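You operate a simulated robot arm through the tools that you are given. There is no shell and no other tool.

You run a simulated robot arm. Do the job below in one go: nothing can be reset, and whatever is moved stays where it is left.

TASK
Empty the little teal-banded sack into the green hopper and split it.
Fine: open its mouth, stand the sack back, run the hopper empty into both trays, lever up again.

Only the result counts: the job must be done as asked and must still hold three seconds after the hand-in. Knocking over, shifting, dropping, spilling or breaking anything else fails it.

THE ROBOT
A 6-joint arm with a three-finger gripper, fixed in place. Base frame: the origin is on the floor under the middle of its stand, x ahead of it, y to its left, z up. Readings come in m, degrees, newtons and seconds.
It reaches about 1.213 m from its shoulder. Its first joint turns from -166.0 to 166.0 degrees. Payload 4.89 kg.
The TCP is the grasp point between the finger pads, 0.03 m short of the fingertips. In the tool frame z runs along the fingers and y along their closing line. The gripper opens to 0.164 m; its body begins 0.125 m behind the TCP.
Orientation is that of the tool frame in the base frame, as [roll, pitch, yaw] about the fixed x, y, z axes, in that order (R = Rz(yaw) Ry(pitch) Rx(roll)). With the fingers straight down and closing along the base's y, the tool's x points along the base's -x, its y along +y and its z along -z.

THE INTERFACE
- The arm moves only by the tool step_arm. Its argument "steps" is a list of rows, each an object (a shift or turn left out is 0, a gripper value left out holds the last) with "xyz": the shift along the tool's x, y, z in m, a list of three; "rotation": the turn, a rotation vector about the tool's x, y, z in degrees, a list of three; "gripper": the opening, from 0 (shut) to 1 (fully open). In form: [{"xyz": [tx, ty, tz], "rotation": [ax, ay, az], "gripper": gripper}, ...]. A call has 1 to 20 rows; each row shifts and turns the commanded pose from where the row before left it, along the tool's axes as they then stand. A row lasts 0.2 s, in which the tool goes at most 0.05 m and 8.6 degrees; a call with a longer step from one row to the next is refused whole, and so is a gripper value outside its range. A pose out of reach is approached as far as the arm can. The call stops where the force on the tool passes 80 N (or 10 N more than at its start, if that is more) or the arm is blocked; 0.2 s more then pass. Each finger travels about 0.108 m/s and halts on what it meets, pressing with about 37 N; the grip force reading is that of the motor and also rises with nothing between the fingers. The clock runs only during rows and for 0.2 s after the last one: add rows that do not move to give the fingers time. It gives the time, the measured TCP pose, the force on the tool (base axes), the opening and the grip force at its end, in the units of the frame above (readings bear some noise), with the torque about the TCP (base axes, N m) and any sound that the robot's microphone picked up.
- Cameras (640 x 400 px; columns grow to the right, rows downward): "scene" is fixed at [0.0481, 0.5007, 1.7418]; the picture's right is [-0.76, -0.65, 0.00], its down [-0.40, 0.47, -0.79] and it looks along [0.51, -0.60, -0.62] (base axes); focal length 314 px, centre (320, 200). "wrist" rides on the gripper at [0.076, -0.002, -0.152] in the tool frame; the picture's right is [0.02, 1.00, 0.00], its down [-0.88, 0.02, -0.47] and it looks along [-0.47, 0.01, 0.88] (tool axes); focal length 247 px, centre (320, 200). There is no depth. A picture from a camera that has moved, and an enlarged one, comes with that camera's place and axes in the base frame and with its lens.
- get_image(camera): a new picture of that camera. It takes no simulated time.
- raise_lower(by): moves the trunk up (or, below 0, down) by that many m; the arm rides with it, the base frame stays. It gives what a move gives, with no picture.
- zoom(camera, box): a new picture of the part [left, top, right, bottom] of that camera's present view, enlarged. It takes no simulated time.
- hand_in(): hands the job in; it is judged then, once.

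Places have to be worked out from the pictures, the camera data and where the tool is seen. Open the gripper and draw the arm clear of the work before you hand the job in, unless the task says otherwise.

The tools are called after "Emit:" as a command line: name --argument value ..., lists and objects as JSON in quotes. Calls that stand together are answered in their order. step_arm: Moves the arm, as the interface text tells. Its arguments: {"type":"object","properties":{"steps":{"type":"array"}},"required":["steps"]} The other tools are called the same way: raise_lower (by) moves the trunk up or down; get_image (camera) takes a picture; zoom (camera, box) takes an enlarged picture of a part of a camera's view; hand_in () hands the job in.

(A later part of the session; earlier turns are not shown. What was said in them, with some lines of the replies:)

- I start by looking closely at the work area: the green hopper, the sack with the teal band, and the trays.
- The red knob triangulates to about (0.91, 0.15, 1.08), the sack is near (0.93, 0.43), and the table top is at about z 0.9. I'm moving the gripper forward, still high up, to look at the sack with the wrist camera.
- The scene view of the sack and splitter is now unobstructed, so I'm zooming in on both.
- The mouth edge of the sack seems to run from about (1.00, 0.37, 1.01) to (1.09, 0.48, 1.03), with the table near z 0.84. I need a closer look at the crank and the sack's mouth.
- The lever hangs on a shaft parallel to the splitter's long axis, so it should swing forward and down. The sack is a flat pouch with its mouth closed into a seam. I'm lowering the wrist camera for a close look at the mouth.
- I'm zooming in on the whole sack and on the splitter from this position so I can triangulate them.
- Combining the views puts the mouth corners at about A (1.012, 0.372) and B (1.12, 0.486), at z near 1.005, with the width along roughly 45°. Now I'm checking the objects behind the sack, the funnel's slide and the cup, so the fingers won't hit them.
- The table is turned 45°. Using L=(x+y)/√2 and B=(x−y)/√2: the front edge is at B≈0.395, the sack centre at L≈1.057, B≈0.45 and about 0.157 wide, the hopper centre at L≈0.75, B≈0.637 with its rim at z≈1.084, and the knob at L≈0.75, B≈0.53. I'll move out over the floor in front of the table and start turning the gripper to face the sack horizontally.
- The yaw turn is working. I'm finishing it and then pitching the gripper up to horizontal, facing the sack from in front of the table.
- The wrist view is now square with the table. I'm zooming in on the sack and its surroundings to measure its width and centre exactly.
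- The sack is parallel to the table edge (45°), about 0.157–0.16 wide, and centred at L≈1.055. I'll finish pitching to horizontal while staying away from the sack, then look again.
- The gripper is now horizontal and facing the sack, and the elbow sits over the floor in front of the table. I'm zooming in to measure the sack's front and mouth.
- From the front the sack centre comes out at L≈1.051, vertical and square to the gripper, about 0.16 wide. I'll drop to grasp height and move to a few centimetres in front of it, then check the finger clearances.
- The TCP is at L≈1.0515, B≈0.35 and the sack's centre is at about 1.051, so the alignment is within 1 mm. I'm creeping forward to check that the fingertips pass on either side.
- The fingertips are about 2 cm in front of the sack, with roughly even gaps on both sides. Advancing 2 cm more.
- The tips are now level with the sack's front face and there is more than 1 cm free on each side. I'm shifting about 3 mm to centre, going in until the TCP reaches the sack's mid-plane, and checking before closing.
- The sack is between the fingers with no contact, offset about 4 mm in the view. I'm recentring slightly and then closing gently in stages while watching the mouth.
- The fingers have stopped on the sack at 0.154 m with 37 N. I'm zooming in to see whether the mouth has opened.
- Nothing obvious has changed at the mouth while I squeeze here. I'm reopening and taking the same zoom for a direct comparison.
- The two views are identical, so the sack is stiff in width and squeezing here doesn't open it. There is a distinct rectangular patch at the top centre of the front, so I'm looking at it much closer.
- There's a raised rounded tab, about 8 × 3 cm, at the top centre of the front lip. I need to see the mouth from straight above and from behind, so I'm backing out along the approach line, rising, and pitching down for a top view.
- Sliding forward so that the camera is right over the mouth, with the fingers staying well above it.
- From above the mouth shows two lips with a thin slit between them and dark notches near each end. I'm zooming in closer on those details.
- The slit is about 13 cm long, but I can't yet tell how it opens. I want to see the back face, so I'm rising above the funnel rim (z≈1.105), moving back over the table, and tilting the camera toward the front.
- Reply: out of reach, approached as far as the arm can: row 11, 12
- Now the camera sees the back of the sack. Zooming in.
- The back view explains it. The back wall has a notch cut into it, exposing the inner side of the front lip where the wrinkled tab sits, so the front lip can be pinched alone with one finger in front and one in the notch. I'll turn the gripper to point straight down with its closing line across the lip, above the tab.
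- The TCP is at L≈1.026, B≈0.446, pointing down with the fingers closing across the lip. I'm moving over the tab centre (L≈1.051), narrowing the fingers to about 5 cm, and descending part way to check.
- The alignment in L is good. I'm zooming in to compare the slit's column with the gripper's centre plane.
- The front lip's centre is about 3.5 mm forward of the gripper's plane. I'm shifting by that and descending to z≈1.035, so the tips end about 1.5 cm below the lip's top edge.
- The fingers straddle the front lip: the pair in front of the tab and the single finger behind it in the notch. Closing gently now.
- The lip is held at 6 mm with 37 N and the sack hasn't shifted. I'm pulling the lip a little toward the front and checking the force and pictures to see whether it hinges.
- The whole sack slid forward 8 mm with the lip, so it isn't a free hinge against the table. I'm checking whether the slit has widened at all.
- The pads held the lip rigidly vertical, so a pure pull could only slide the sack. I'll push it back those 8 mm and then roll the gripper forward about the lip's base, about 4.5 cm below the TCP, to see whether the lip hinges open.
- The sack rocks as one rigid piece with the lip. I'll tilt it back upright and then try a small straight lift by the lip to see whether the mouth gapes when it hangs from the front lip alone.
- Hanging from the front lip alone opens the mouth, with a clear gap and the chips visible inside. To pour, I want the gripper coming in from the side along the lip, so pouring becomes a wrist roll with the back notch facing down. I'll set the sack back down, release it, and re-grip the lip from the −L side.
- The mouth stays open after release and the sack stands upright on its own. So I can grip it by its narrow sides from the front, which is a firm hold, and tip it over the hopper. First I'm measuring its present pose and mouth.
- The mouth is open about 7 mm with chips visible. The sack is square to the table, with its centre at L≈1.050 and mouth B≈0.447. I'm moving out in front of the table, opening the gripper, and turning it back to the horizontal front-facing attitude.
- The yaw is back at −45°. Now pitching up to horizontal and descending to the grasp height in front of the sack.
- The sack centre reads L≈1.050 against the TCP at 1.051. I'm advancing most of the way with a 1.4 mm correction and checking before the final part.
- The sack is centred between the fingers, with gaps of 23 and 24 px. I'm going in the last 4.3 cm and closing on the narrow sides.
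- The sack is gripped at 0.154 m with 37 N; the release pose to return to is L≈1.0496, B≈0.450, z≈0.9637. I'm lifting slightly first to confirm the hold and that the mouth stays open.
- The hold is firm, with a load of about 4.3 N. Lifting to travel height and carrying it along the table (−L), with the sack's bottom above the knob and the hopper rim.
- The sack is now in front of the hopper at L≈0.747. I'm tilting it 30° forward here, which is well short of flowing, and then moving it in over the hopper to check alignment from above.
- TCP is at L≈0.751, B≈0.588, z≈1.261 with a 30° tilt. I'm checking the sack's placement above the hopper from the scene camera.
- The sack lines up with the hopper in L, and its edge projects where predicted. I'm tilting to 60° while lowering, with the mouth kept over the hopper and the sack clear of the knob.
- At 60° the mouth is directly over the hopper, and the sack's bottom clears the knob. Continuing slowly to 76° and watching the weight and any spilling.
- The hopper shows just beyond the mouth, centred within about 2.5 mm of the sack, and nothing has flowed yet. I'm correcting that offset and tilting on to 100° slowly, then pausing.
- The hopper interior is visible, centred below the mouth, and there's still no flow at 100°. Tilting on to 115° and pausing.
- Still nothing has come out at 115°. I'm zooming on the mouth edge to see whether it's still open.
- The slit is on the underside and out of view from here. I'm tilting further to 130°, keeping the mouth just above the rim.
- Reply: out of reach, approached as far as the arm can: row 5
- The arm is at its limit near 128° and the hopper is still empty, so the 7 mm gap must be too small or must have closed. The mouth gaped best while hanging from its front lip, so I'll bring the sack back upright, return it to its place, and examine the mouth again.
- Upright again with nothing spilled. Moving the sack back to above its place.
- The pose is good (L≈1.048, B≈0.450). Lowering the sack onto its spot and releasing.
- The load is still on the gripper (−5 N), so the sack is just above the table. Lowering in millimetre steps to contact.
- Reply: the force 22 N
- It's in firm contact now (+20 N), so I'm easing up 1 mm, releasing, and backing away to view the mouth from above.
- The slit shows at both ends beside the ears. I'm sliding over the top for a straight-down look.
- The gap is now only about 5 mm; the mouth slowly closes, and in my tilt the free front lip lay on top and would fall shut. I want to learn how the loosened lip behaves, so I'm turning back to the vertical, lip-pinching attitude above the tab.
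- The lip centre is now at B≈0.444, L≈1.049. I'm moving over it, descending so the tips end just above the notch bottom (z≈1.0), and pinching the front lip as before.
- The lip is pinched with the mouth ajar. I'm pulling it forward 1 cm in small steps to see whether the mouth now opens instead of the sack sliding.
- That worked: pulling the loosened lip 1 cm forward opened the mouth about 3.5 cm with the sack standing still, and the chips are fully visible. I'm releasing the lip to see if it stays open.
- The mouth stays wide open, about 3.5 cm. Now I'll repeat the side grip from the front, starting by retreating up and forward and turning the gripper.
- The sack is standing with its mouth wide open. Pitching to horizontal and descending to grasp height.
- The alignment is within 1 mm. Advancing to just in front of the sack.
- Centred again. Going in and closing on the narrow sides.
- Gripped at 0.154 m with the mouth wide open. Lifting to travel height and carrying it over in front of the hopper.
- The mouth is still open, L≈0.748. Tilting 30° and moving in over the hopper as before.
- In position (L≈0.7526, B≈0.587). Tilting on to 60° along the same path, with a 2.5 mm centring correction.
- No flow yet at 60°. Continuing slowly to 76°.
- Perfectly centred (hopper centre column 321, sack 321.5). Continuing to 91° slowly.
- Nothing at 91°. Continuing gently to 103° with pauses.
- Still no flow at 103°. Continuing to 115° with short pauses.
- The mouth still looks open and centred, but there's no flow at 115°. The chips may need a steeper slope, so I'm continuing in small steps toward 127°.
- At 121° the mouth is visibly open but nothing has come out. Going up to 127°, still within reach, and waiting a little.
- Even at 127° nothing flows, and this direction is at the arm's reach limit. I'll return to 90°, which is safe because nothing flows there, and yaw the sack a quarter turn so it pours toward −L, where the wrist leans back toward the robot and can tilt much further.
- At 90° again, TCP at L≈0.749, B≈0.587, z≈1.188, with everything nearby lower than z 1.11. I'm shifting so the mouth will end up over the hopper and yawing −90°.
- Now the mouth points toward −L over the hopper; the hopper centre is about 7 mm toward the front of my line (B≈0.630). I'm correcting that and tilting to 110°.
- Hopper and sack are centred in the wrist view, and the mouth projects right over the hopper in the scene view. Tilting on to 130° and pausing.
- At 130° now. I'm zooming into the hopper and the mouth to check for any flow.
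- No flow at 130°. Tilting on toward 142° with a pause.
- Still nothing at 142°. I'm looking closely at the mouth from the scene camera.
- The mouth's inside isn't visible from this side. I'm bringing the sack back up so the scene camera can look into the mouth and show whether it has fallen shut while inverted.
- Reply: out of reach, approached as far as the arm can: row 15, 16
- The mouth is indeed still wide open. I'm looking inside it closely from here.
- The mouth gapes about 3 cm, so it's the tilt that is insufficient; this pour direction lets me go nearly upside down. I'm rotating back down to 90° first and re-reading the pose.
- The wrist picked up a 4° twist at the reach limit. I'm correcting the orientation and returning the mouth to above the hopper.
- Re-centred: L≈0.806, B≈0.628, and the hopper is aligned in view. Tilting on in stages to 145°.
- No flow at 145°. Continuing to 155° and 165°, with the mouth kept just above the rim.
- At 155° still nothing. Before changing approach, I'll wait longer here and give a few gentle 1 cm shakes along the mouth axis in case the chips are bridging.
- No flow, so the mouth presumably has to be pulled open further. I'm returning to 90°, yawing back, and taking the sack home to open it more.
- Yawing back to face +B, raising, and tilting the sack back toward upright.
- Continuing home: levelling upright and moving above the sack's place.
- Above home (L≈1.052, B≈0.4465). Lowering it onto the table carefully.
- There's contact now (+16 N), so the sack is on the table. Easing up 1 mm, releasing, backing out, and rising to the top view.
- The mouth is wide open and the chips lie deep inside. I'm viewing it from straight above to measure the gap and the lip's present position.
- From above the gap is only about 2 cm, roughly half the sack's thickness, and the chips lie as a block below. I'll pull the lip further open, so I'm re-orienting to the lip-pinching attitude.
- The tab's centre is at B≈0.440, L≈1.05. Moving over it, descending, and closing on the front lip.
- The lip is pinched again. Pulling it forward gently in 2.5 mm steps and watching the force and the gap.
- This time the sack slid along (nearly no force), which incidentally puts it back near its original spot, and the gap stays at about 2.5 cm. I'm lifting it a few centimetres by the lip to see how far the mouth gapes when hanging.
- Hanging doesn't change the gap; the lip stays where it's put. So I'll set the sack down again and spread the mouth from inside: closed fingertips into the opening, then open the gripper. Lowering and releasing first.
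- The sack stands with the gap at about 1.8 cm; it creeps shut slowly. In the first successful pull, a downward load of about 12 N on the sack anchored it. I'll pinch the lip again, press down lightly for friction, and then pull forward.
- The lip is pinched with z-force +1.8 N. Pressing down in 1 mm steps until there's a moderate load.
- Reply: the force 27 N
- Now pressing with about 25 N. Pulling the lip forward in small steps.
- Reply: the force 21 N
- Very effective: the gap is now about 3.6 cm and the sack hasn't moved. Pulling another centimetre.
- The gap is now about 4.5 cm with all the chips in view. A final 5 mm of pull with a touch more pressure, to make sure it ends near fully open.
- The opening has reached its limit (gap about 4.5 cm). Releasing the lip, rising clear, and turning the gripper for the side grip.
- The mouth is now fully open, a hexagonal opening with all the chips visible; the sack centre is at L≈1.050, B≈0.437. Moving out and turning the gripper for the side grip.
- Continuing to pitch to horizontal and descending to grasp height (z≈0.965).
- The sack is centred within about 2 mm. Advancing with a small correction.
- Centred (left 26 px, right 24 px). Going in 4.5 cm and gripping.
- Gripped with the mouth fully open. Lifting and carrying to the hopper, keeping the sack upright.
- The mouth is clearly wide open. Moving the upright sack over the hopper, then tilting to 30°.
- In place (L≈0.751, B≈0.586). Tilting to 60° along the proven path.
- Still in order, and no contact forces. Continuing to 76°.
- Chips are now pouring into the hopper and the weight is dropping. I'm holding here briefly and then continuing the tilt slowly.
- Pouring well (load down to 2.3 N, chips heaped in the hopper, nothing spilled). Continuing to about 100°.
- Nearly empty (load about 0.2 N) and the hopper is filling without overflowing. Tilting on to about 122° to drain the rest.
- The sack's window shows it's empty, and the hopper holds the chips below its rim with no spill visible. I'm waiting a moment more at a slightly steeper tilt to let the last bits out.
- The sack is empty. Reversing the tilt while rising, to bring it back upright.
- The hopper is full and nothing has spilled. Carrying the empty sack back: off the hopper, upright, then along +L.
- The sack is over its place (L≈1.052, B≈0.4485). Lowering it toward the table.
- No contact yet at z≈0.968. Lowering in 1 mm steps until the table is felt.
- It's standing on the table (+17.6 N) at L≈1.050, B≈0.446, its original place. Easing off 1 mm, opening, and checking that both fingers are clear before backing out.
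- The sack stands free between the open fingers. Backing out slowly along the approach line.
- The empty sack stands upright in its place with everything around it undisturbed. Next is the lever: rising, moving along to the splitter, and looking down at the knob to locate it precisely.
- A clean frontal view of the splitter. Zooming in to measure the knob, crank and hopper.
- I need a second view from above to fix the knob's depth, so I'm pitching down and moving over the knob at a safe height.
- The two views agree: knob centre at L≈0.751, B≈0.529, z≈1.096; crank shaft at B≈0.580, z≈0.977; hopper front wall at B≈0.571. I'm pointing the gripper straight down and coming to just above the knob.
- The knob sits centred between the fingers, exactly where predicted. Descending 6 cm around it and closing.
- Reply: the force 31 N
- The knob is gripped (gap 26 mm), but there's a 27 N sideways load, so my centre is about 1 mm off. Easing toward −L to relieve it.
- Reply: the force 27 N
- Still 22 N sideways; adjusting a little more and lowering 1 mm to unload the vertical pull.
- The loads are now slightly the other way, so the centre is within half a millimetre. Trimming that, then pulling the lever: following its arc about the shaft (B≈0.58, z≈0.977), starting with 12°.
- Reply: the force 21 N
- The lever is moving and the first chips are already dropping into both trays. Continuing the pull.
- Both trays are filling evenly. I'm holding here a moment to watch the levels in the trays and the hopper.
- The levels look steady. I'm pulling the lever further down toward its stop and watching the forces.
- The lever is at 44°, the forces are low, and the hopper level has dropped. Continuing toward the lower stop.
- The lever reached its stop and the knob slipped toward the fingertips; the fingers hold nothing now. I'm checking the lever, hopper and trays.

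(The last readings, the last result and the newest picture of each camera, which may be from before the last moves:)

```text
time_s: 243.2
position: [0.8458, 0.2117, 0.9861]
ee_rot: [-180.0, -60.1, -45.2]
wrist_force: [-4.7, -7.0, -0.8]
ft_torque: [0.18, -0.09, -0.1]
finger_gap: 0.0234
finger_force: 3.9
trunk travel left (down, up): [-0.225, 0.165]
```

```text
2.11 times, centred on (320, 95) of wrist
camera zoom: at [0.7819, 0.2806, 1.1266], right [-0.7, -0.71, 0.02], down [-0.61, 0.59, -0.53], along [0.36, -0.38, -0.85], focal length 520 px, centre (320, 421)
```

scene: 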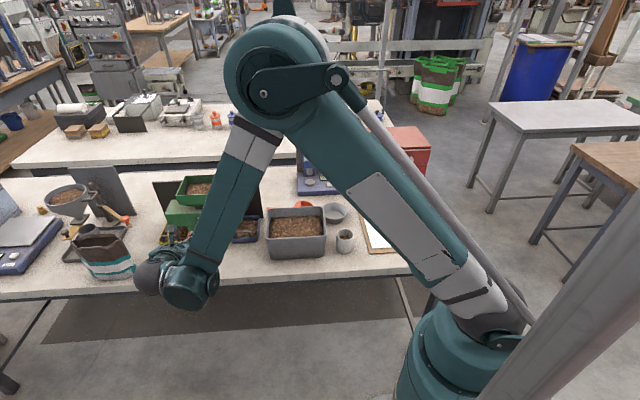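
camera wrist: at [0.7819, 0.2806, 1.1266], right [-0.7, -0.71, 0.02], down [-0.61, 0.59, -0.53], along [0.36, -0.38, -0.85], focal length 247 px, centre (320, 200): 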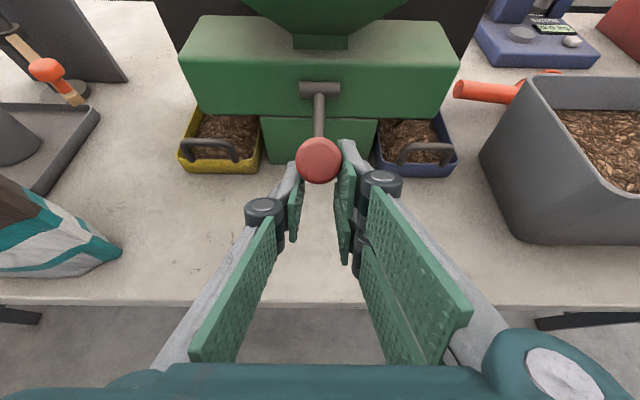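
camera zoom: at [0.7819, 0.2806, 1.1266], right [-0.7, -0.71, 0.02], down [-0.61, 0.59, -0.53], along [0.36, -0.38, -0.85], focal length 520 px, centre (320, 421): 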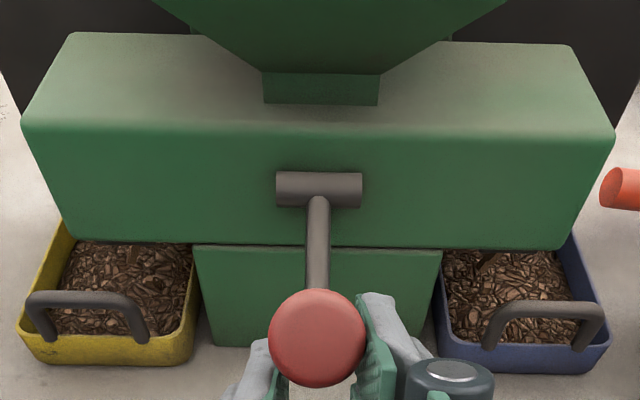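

The hopper is partly emptied and both trays hold similar amounts. I'm waiting a second to see if the flow continues with the lever down.

Emit:
step_arm --steps '[{}, {}, {}, {}, {}, {}]'

Emit:
zoom --camera "scene" --box '[150, 165, 280, 255]'

Emit:
zoom --camera "wrist" --box '[170, 0, 470, 190]'

```text
time_s: 244.6
position: [0.847, 0.2125, 0.9868]
ee_rot: [-179.9, -60.0, -45.1]
wrist_force: [-5.8, -9.8, -1.8]
ft_torque: [0.25, -0.09, -0.08]
finger_gap: 0.0242
finger_force: 5.9
trunk travel left (down, up): [-0.225, 0.165]
```

```text
4.44 times, centred on (215, 210) of scene
camera zoom: at [0.0481, 0.5007, 1.7418], right [-0.76, -0.65, 0.0], down [-0.4, 0.47, -0.79], along [0.51, -0.6, -0.62], focal length 1397 px, centre (787, 156)
```

zoom: 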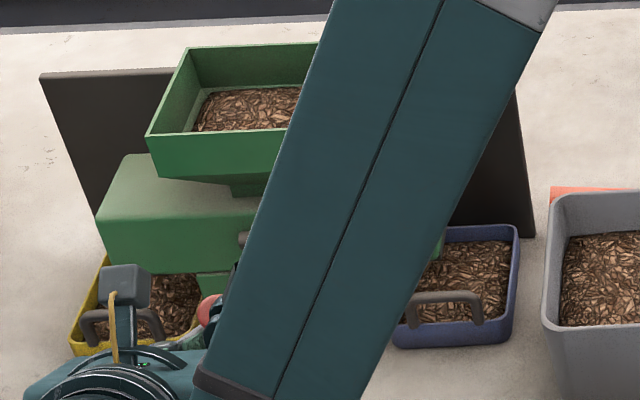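

```text
2.11 times, centred on (320, 95) of wrist
camera zoom: at [0.7822, 0.2809, 1.1271], right [-0.7, -0.71, 0.02], down [-0.61, 0.59, -0.53], along [0.36, -0.38, -0.85], focal length 520 px, centre (320, 421)
```

zoom: 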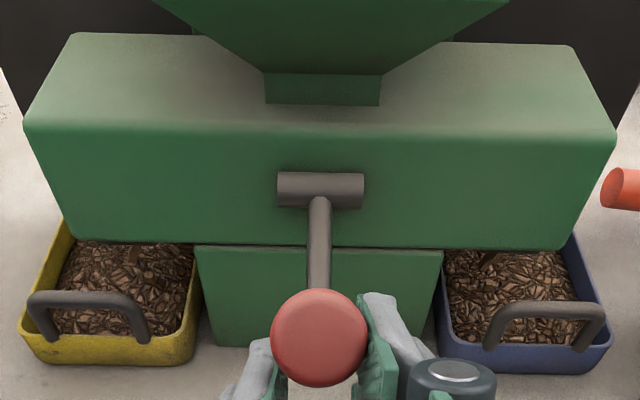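

The hopper level is still falling and the trays rise evenly. Waiting another 3 s with the lever held down.

Emit:
step_arm --steps '[{}, {}, {}, {}, {}, {}, {}, {}, {}, {}, {}, {}, {}, {}, {}]'

Emit:
zoom --camera "scene" --box '[150, 165, 280, 255]'

Emit:
zoom --camera "wrist" --box '[170, 0, 470, 190]'

```text
time_s: 247.8
position: [0.8477, 0.2126, 0.9869]
ee_rot: [-180.0, -59.9, -45.0]
wrist_force: [-6.8, -8.8, 0.1]
ft_torque: [0.22, -0.16, -0.11]
finger_gap: 0.0241
finger_force: 5.4
trunk travel left (down, up): [-0.225, 0.165]
```

```text
4.44 times, centred on (215, 210) of scene
camera zoom: at [0.0481, 0.5007, 1.7418], right [-0.76, -0.65, 0.0], down [-0.4, 0.47, -0.79], along [0.51, -0.6, -0.62], focal length 1397 px, centre (787, 156)
```

zoom: 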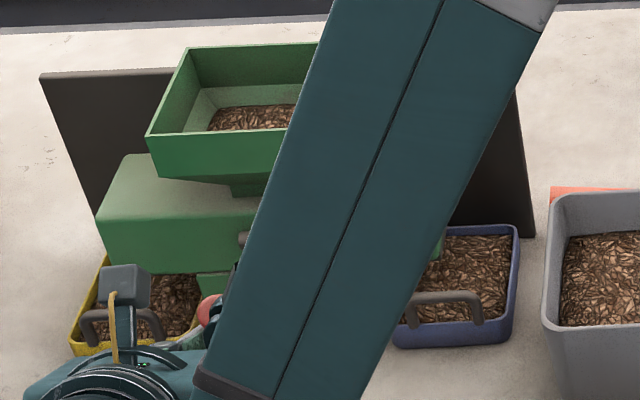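

```text
2.11 times, centred on (320, 95) of wrist
camera zoom: at [0.7821, 0.281, 1.1271], right [-0.7, -0.71, 0.02], down [-0.61, 0.59, -0.53], along [0.36, -0.38, -0.85], focal length 520 px, centre (320, 421)
```

zoom: 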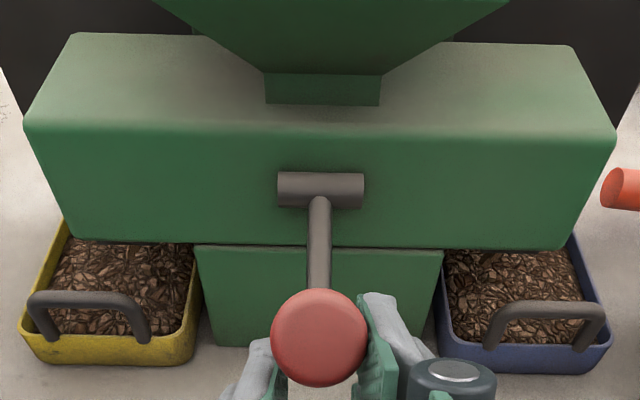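

The hopper keeps draining and the trays still have room. Waiting 4 s more.

Emit:
step_arm --steps '[{}, {}, {}, {}, {}, {}, {}, {}, {}, {}, {}, {}, {}, {}, {}, {}, {}, {}, {}, {}]'

Emit:
zoom --camera "scene" --box '[150, 165, 280, 255]'

Emit:
zoom --camera "wrist" --box '[170, 0, 470, 190]'

```text
time_s: 252.0
position: [0.8466, 0.2123, 0.9868]
ee_rot: [179.9, -60.0, -45.0]
wrist_force: [-7.1, -7.7, -0.9]
ft_torque: [0.18, -0.17, -0.13]
finger_gap: 0.0243
finger_force: 5.2
trunk travel left (down, up): [-0.225, 0.165]
```

```text
4.44 times, centred on (215, 210) of scene
camera zoom: at [0.0481, 0.5007, 1.7418], right [-0.76, -0.65, 0.0], down [-0.4, 0.47, -0.79], along [0.51, -0.6, -0.62], focal length 1397 px, centre (787, 156)
```

zoom: 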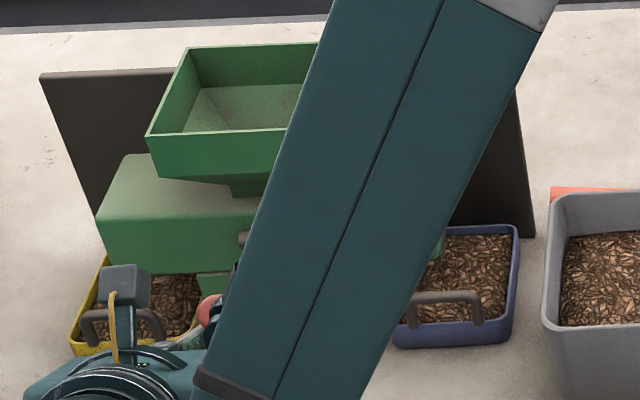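

```text
2.11 times, centred on (320, 95) of wrist
camera zoom: at [0.7821, 0.281, 1.1271], right [-0.7, -0.71, 0.02], down [-0.61, 0.59, -0.53], along [0.36, -0.38, -0.85], focal length 520 px, centre (320, 421)
```

zoom: 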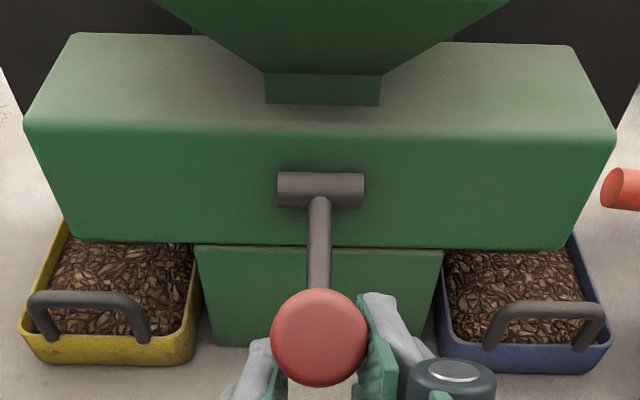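

The hopper looks empty. Waiting 2 s more for any remainder, then looking closely inside.

Emit:
step_arm --steps '[{}, {}, {}, {}, {}, {}, {}, {}, {}, {}]'

Emit:
zoom --camera "scene" --box '[175, 170, 225, 200]'

```text
time_s: 254.2
position: [0.8462, 0.2128, 0.9862]
ee_rot: [-180.0, -60.0, -45.1]
wrist_force: [-7.4, -6.9, 0.0]
ft_torque: [0.18, -0.18, -0.13]
finger_gap: 0.0243
finger_force: 5.8
trunk travel left (down, up): [-0.225, 0.165]
```

```text
12.80 times, centred on (200, 185) of scene
camera zoom: at [0.0481, 0.5007, 1.7418], right [-0.76, -0.65, 0.0], down [-0.4, 0.47, -0.79], along [0.51, -0.6, -0.62], focal length 4022 px, centre (1856, 392)
```

zoom: 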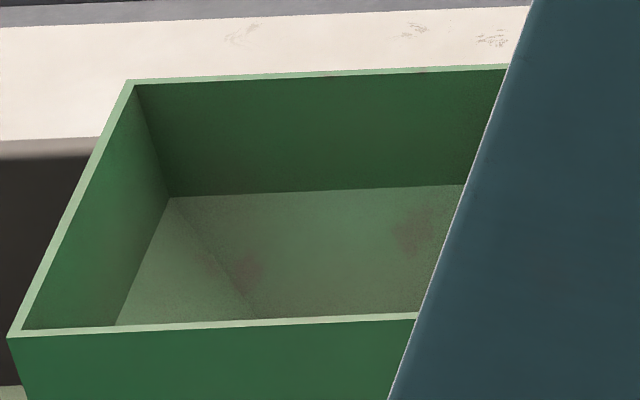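

The hopper is empty. The knob now sits at about B=0.456, z=1.011 (lever about 51° down). I'm opening the gripper, re-centring on the knob, and re-gripping to bring the lever up.

Emit:
step_arm --steps '[{"gripper": 0.25}, {"gripper": 0.35}, {}]'

Emit:
get_image --camera "wrist"

```text
time_s: 255.0
position: [0.8474, 0.2136, 0.9852]
ee_rot: [180.0, -60.0, -45.0]
wrist_force: [0.8, -0.2, 0.3]
ft_torque: [0.01, -0.01, -0.04]
finger_gap: 0.0574
finger_force: 0.1
trunk travel left (down, up): [-0.225, 0.165]
```

```text
taken
camera wrist: at [0.7824, 0.2814, 1.1269], right [-0.7, -0.71, 0.02], down [-0.61, 0.59, -0.53], along [0.36, -0.38, -0.85], focal length 247 px, centre (320, 200)
```

wrist: 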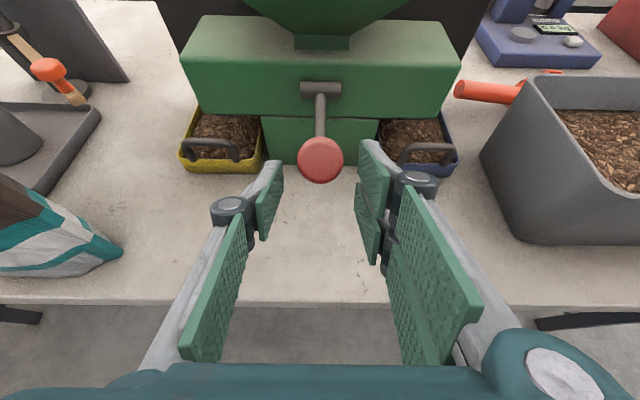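

The lever stays down on its own. Shifting onto the knob, aligning with the lever angle, and closing.

Emit:
step_arm --steps '[{"xyz": [0.0256, 0, -0.0059]}, {"rotation": [0, -8.5, 0]}, {}, {"gripper": 0.25}, {"gripper": 0.18}, {"gripper": 0.12}, {}, {}]'

Emit:
get_image --camera "wrist"

```text
time_s: 256.8
position: [0.8538, 0.2084, 1.01]
ee_rot: [179.8, -51.5, -44.9]
wrist_force: [15.0, 11.1, 1.0]
ft_torque: [-0.15, -0.13, 0.02]
finger_gap: 0.0247
finger_force: 45.1
trunk travel left (down, up): [-0.225, 0.165]
```

```text
taken
camera wrist: at [0.8045, 0.2604, 1.1635], right [-0.7, -0.72, 0.02], down [-0.66, 0.64, -0.39], along [0.27, -0.29, -0.92], focal length 247 px, centre (320, 200)
```

wrist: 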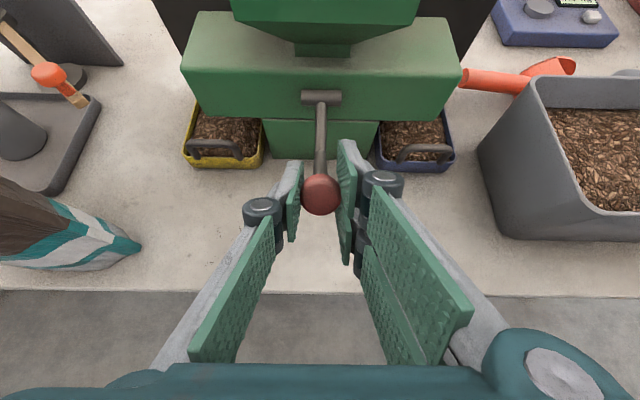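

Gripped again (small side load). For clearance to the hopper wall at the top of the stroke I'll shift the grip 5 mm forward on the knob first.

Emit:
step_arm --steps '[{"gripper": 0.22}, {"gripper": 0.25}, {"xyz": [-0.005, -0.0006, 0]}, {"gripper": 0.18}, {"gripper": 0.12}, {}, {}]'

```text
time_s: 258.4
position: [0.8511, 0.2106, 1.007]
ee_rot: [179.9, -51.4, -45.0]
wrist_force: [8.6, 3.4, 2.0]
ft_torque: [-0.25, -0.23, 0.03]
finger_gap: 0.0257
finger_force: 45.1
trunk travel left (down, up): [-0.225, 0.165]
```

Well centred now. Lifting the lever along its arc, first 24°.

Emit:
step_arm --steps '[{"xyz": [0.0083, 0, -0.0036], "rotation": [0, -4, 0]}, {"xyz": [0.0083, 0, -0.0036], "rotation": [0, -4, 0]}, {"xyz": [0.0083, 0, -0.0036], "rotation": [0, -4, 0]}, {"xyz": [0.0083, 0, -0.0036], "rotation": [0, -4, 0]}, {"xyz": [0.0083, 0, -0.0036], "rotation": [0, -4, 0]}, {"xyz": [0.0083, 0, -0.0036], "rotation": [0, -4, 0]}, {}]'

Emit:
get_image --camera "wrist"

```text
time_s: 260.0
position: [0.8681, 0.192, 1.0537]
ee_rot: [179.9, -27.5, -45.1]
wrist_force: [9.3, -6.4, -4.5]
ft_torque: [-0.46, -0.5, -0.04]
finger_gap: 0.0258
finger_force: 44.8
trunk travel left (down, up): [-0.225, 0.165]
```

```text
taken
camera wrist: at [0.8674, 0.197, 1.2236], right [-0.69, -0.72, 0.01], down [-0.72, 0.69, 0.01], along [-0.02, 0.0, -1.0], focal length 247 px, centre (320, 200)
```

wrist: 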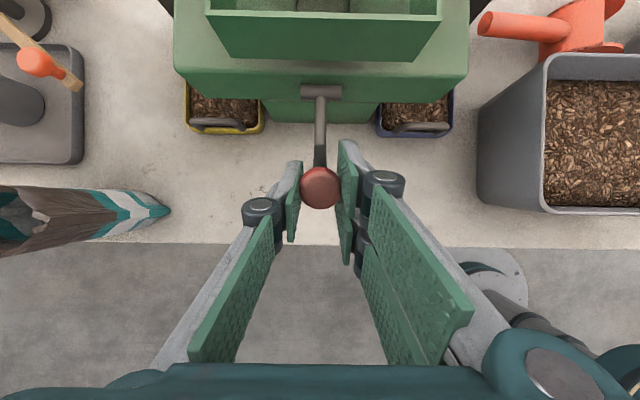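

The lever follows nicely. Continuing up the remaining 24°, then checking the hopper and the lever.

Emit:
step_arm --steps '[{"xyz": [0.0083, 0, -0.0036], "rotation": [0, -4, 0]}, {"xyz": [0.0083, 0, -0.0036], "rotation": [0, -4, 0]}, {"xyz": [0.0083, 0, -0.0036], "rotation": [0, -4, 0]}, {"xyz": [0.0083, 0, -0.0036], "rotation": [0, -4, 0]}, {"xyz": [0.0083, 0, -0.0036], "rotation": [0, -4, 0]}, {"xyz": [0.0083, 0, -0.0036], "rotation": [0, -4, 0]}, {}]'

Emit:
get_image --camera "wrist"

Emit:
zoom --camera "scene" --box '[150, 150, 280, 250]'

```text
time_s: 261.6
position: [0.8959, 0.164, 1.0905]
ee_rot: [179.9, -3.4, -45.0]
wrist_force: [-16.3, -28.3, -24.5]
ft_torque: [0.4, 0.3, -0.12]
finger_gap: 0.0257
finger_force: 45.0
trunk travel left (down, up): [-0.225, 0.165]
```

```text
taken
camera wrist: at [0.9456, 0.1188, 1.2458], right [-0.69, -0.72, 0.0], down [-0.65, 0.63, 0.42], along [-0.3, 0.29, -0.91], focal length 247 px, centre (320, 200)
```

wrist: 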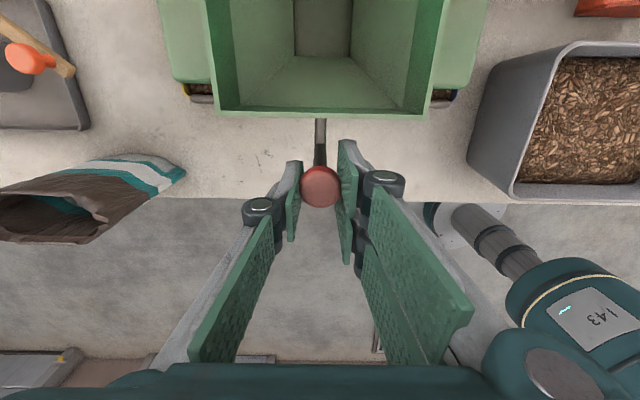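

```text
4.00 times, centred on (215, 200) of scene
camera zoom: at [0.0481, 0.5007, 1.7418], right [-0.76, -0.65, 0.0], down [-0.4, 0.47, -0.79], along [0.51, -0.6, -0.62], focal length 1257 px, centre (740, 200)
```

zoom: 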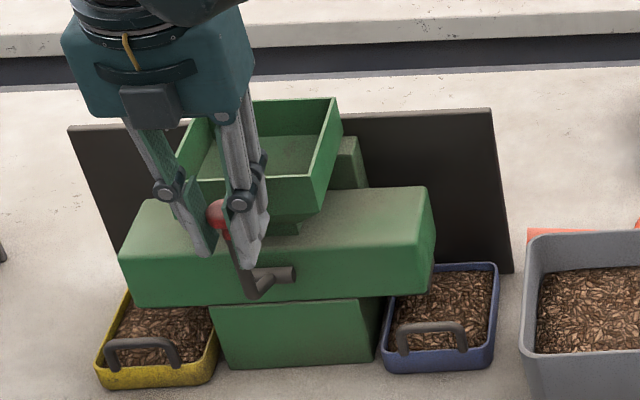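

The hopper is completely empty and the trays hold equal heaps. Finishing the last few degrees to bring the lever to its upper stop, with a small load correction.

Emit:
step_arm --steps '[{"xyz": [0.0035, 0.001, -0.0005], "rotation": [0, -1.7, 0]}, {"xyz": [0.0035, 0, -0.0008], "rotation": [0, -1.7, 0]}, {}]'

Emit:
zoom --camera "scene" --box '[170, 180, 230, 240]'

```text
time_s: 262.4
position: [0.8989, 0.1605, 1.0933]
ee_rot: [-179.9, 0.0, -45.0]
wrist_force: [-5.1, 4.2, 14.6]
ft_torque: [-0.71, -0.75, 0.07]
finger_gap: 0.0259
finger_force: 45.1
trunk travel left (down, up): [-0.225, 0.165]
```

```text
6.67 times, centred on (200, 210) of scene
camera zoom: at [0.0481, 0.5007, 1.7418], right [-0.76, -0.65, 0.0], down [-0.4, 0.47, -0.79], along [0.51, -0.6, -0.62], focal length 2095 px, centre (1120, 133)
```

zoom: 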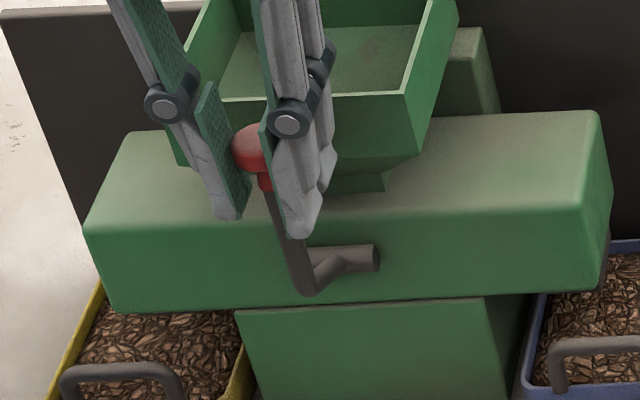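

The lever is practically at its upper stop (−6.6 N reaction). I'm nudging it 2 mm more to seat it, then releasing and withdrawing upward.

Emit:
step_arm --steps '[{"xyz": [0.0025, 0, 0]}, {}, {"gripper": 0.2}, {"gripper": 0.3}, {"gripper": 0.4}, {}, {"xyz": [0, 0, -0.03]}, {"xyz": [0, 0, -0.045]}, {"xyz": [0, 0, -0.045]}, {"xyz": [0, 0, -0.04]}, {}]'

Emit:
get_image --camera "wrist"

Emit:
zoom --camera "scene" --box '[180, 190, 230, 230]'

```text
time_s: 264.8
position: [0.902, 0.1568, 1.2548]
ee_rot: [-180.0, -0.1, -45.0]
wrist_force: [-1.0, -0.1, 1.1]
ft_torque: [-0.01, -0.06, 0.02]
finger_gap: 0.0657
finger_force: 0.0
trunk travel left (down, up): [-0.225, 0.165]
```

```text
taken
camera wrist: at [0.9565, 0.106, 1.4053], right [-0.69, -0.72, 0.0], down [-0.64, 0.61, 0.47], along [-0.34, 0.33, -0.88], focal length 247 px, centre (320, 200)
```

wrist: 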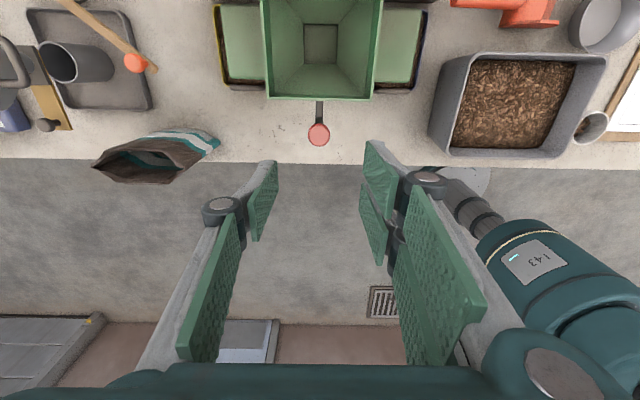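

```text
10.00 times, centred on (205, 210) of scene
camera zoom: at [0.0481, 0.5007, 1.7418], right [-0.76, -0.65, 0.0], down [-0.4, 0.47, -0.79], along [0.51, -0.6, -0.62], focal length 3142 px, centre (1470, 100)
```

zoom: 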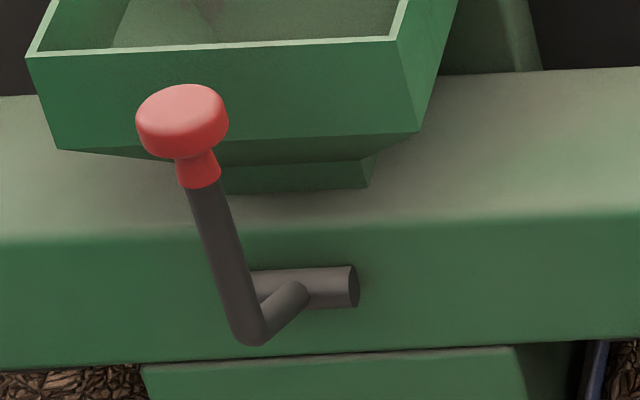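

The lever is back exactly at its initial upright position and the hopper is empty. I'm opening the gripper fully, withdrawing up and back toward the robot, and then inspecting everything.

Emit:
step_arm --steps '[{"xyz": [0, 0, -0.045], "gripper": 0.7}, {"xyz": [0, 0, -0.045], "gripper": 1.0}, {"xyz": [0, 0, -0.045]}, {"xyz": [-0.045, 0.015, -0.01]}, {"xyz": [-0.045, 0.015, 0]}, {"xyz": [-0.045, 0.015, 0]}, {"xyz": [-0.045, 0.015, 0]}, {"xyz": [-0.045, 0.015, 0]}, {"xyz": [-0.045, 0.015, 0]}, {"xyz": [-0.045, 0.015, 0]}, {"xyz": [-0.045, 0.015, 0]}, {}]'

Emit:
get_image --camera "scene"

Emit:
get_image --camera "wrist"

```text
time_s: 267.4
position: [0.56, 0.3303, 1.3962]
ee_rot: [180.0, -0.1, -45.0]
wrist_force: [-0.3, -0.7, 0.1]
ft_torque: [-0.02, -0.18, 0.04]
finger_gap: 0.1642
finger_force: 0.2
trunk travel left (down, up): [-0.225, 0.165]
```

```text
taken
```

scene: 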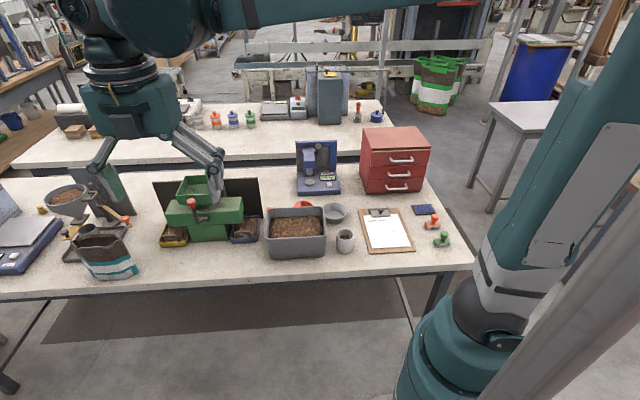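

```text
taken
camera wrist: at [0.6154, 0.2782, 1.5477], right [-0.69, -0.72, 0.0], down [-0.64, 0.61, 0.47], along [-0.34, 0.33, -0.88], focal length 247 px, centre (320, 200)
```

wrist: 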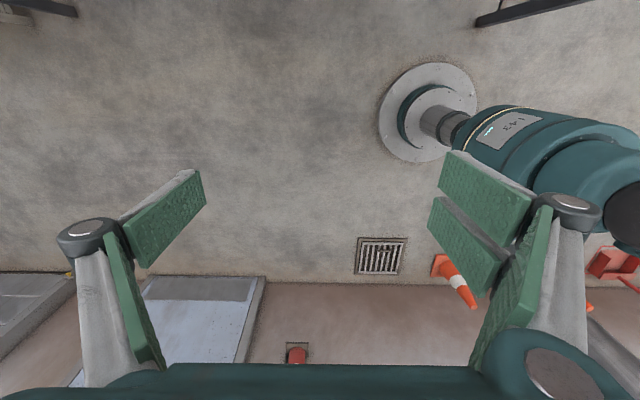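

The arm is clear of the work. I'm inspecting the sack, the splitter with its trays, and the surrounding table for spills or shifts.

Emit:
zoom --camera "scene" --box '[50, 205, 150, 285]'

Emit:
zoom --camera "scene" --box '[145, 165, 275, 255]'

Emit:
zoom --camera "scene" --box '[64, 210, 144, 290]'

```text
5.00 times, centred on (100, 245) of scene
camera zoom: at [0.0481, 0.5007, 1.7418], right [-0.76, -0.65, 0.0], down [-0.4, 0.47, -0.79], along [0.51, -0.6, -0.62], focal length 1571 px, centre (1420, -25)
```

zoom: 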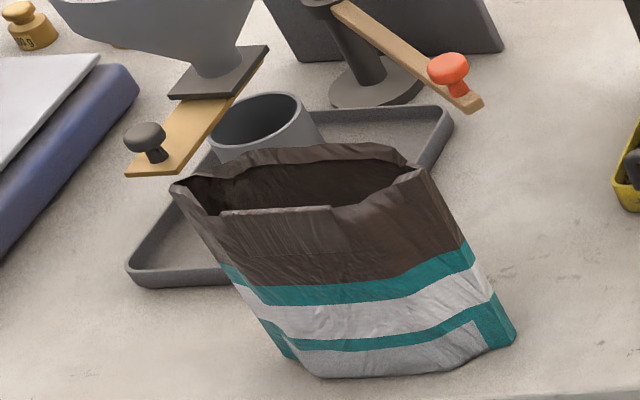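

```text
4.44 times, centred on (210, 210) of scene
camera zoom: at [0.0481, 0.5007, 1.7418], right [-0.76, -0.65, 0.0], down [-0.4, 0.47, -0.79], along [0.51, -0.6, -0.62], focal length 1397 px, centre (809, 156)
```

zoom: 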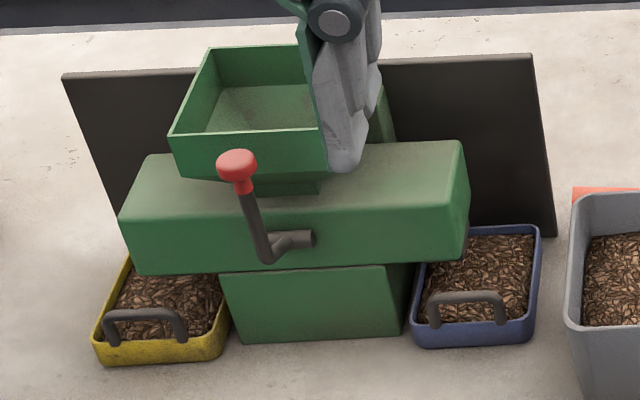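

```text
5.00 times, centred on (104, 250) of scene
camera zoom: at [0.0481, 0.5007, 1.7418], right [-0.76, -0.65, 0.0], down [-0.4, 0.47, -0.79], along [0.51, -0.6, -0.62], focal length 1571 px, centre (1400, -50)
```

zoom: 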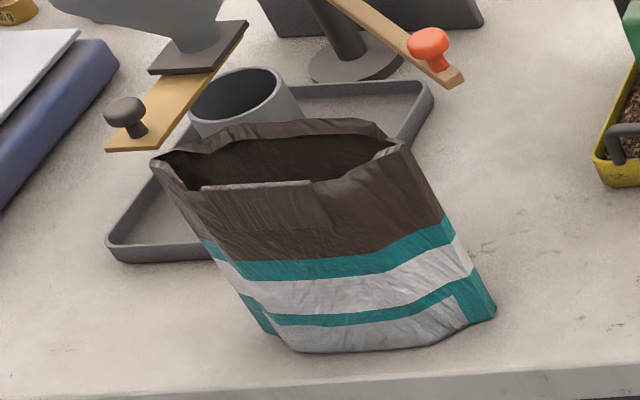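

The sack stands empty and upright within a few millimetres of its original spot. Both trays hold equal heaps, the hopper is empty, the lever is up, nothing else has moved or spilled, and the arm is clear with the gripper open. Handing in.

Emit:
hand_in

```text
The job is handed in.
```

I emptied the sack into the green hopper and split it into both trays, then handed the job in. The hand-in gave no verdict, so this is what I saw in the last pictures:

- **Sack:** it is empty and stands upright with its mouth open, within a few millimetres of where it was.
- **Hopper and trays:** the hopper has run empty. The yellow and blue trays hold what look like equal heaps.
- **Lever:** it is back up, in the same position as at the start.
- **Everything else:** I saw no chips on the table and nothing else moved. The gripper is open and the arm is clear of the work.

The first two tries at pouring let nothing out because the mouth wasn't open far enough. I carried the sack back, pulled the front lip fully open, and the third pour emptied it.
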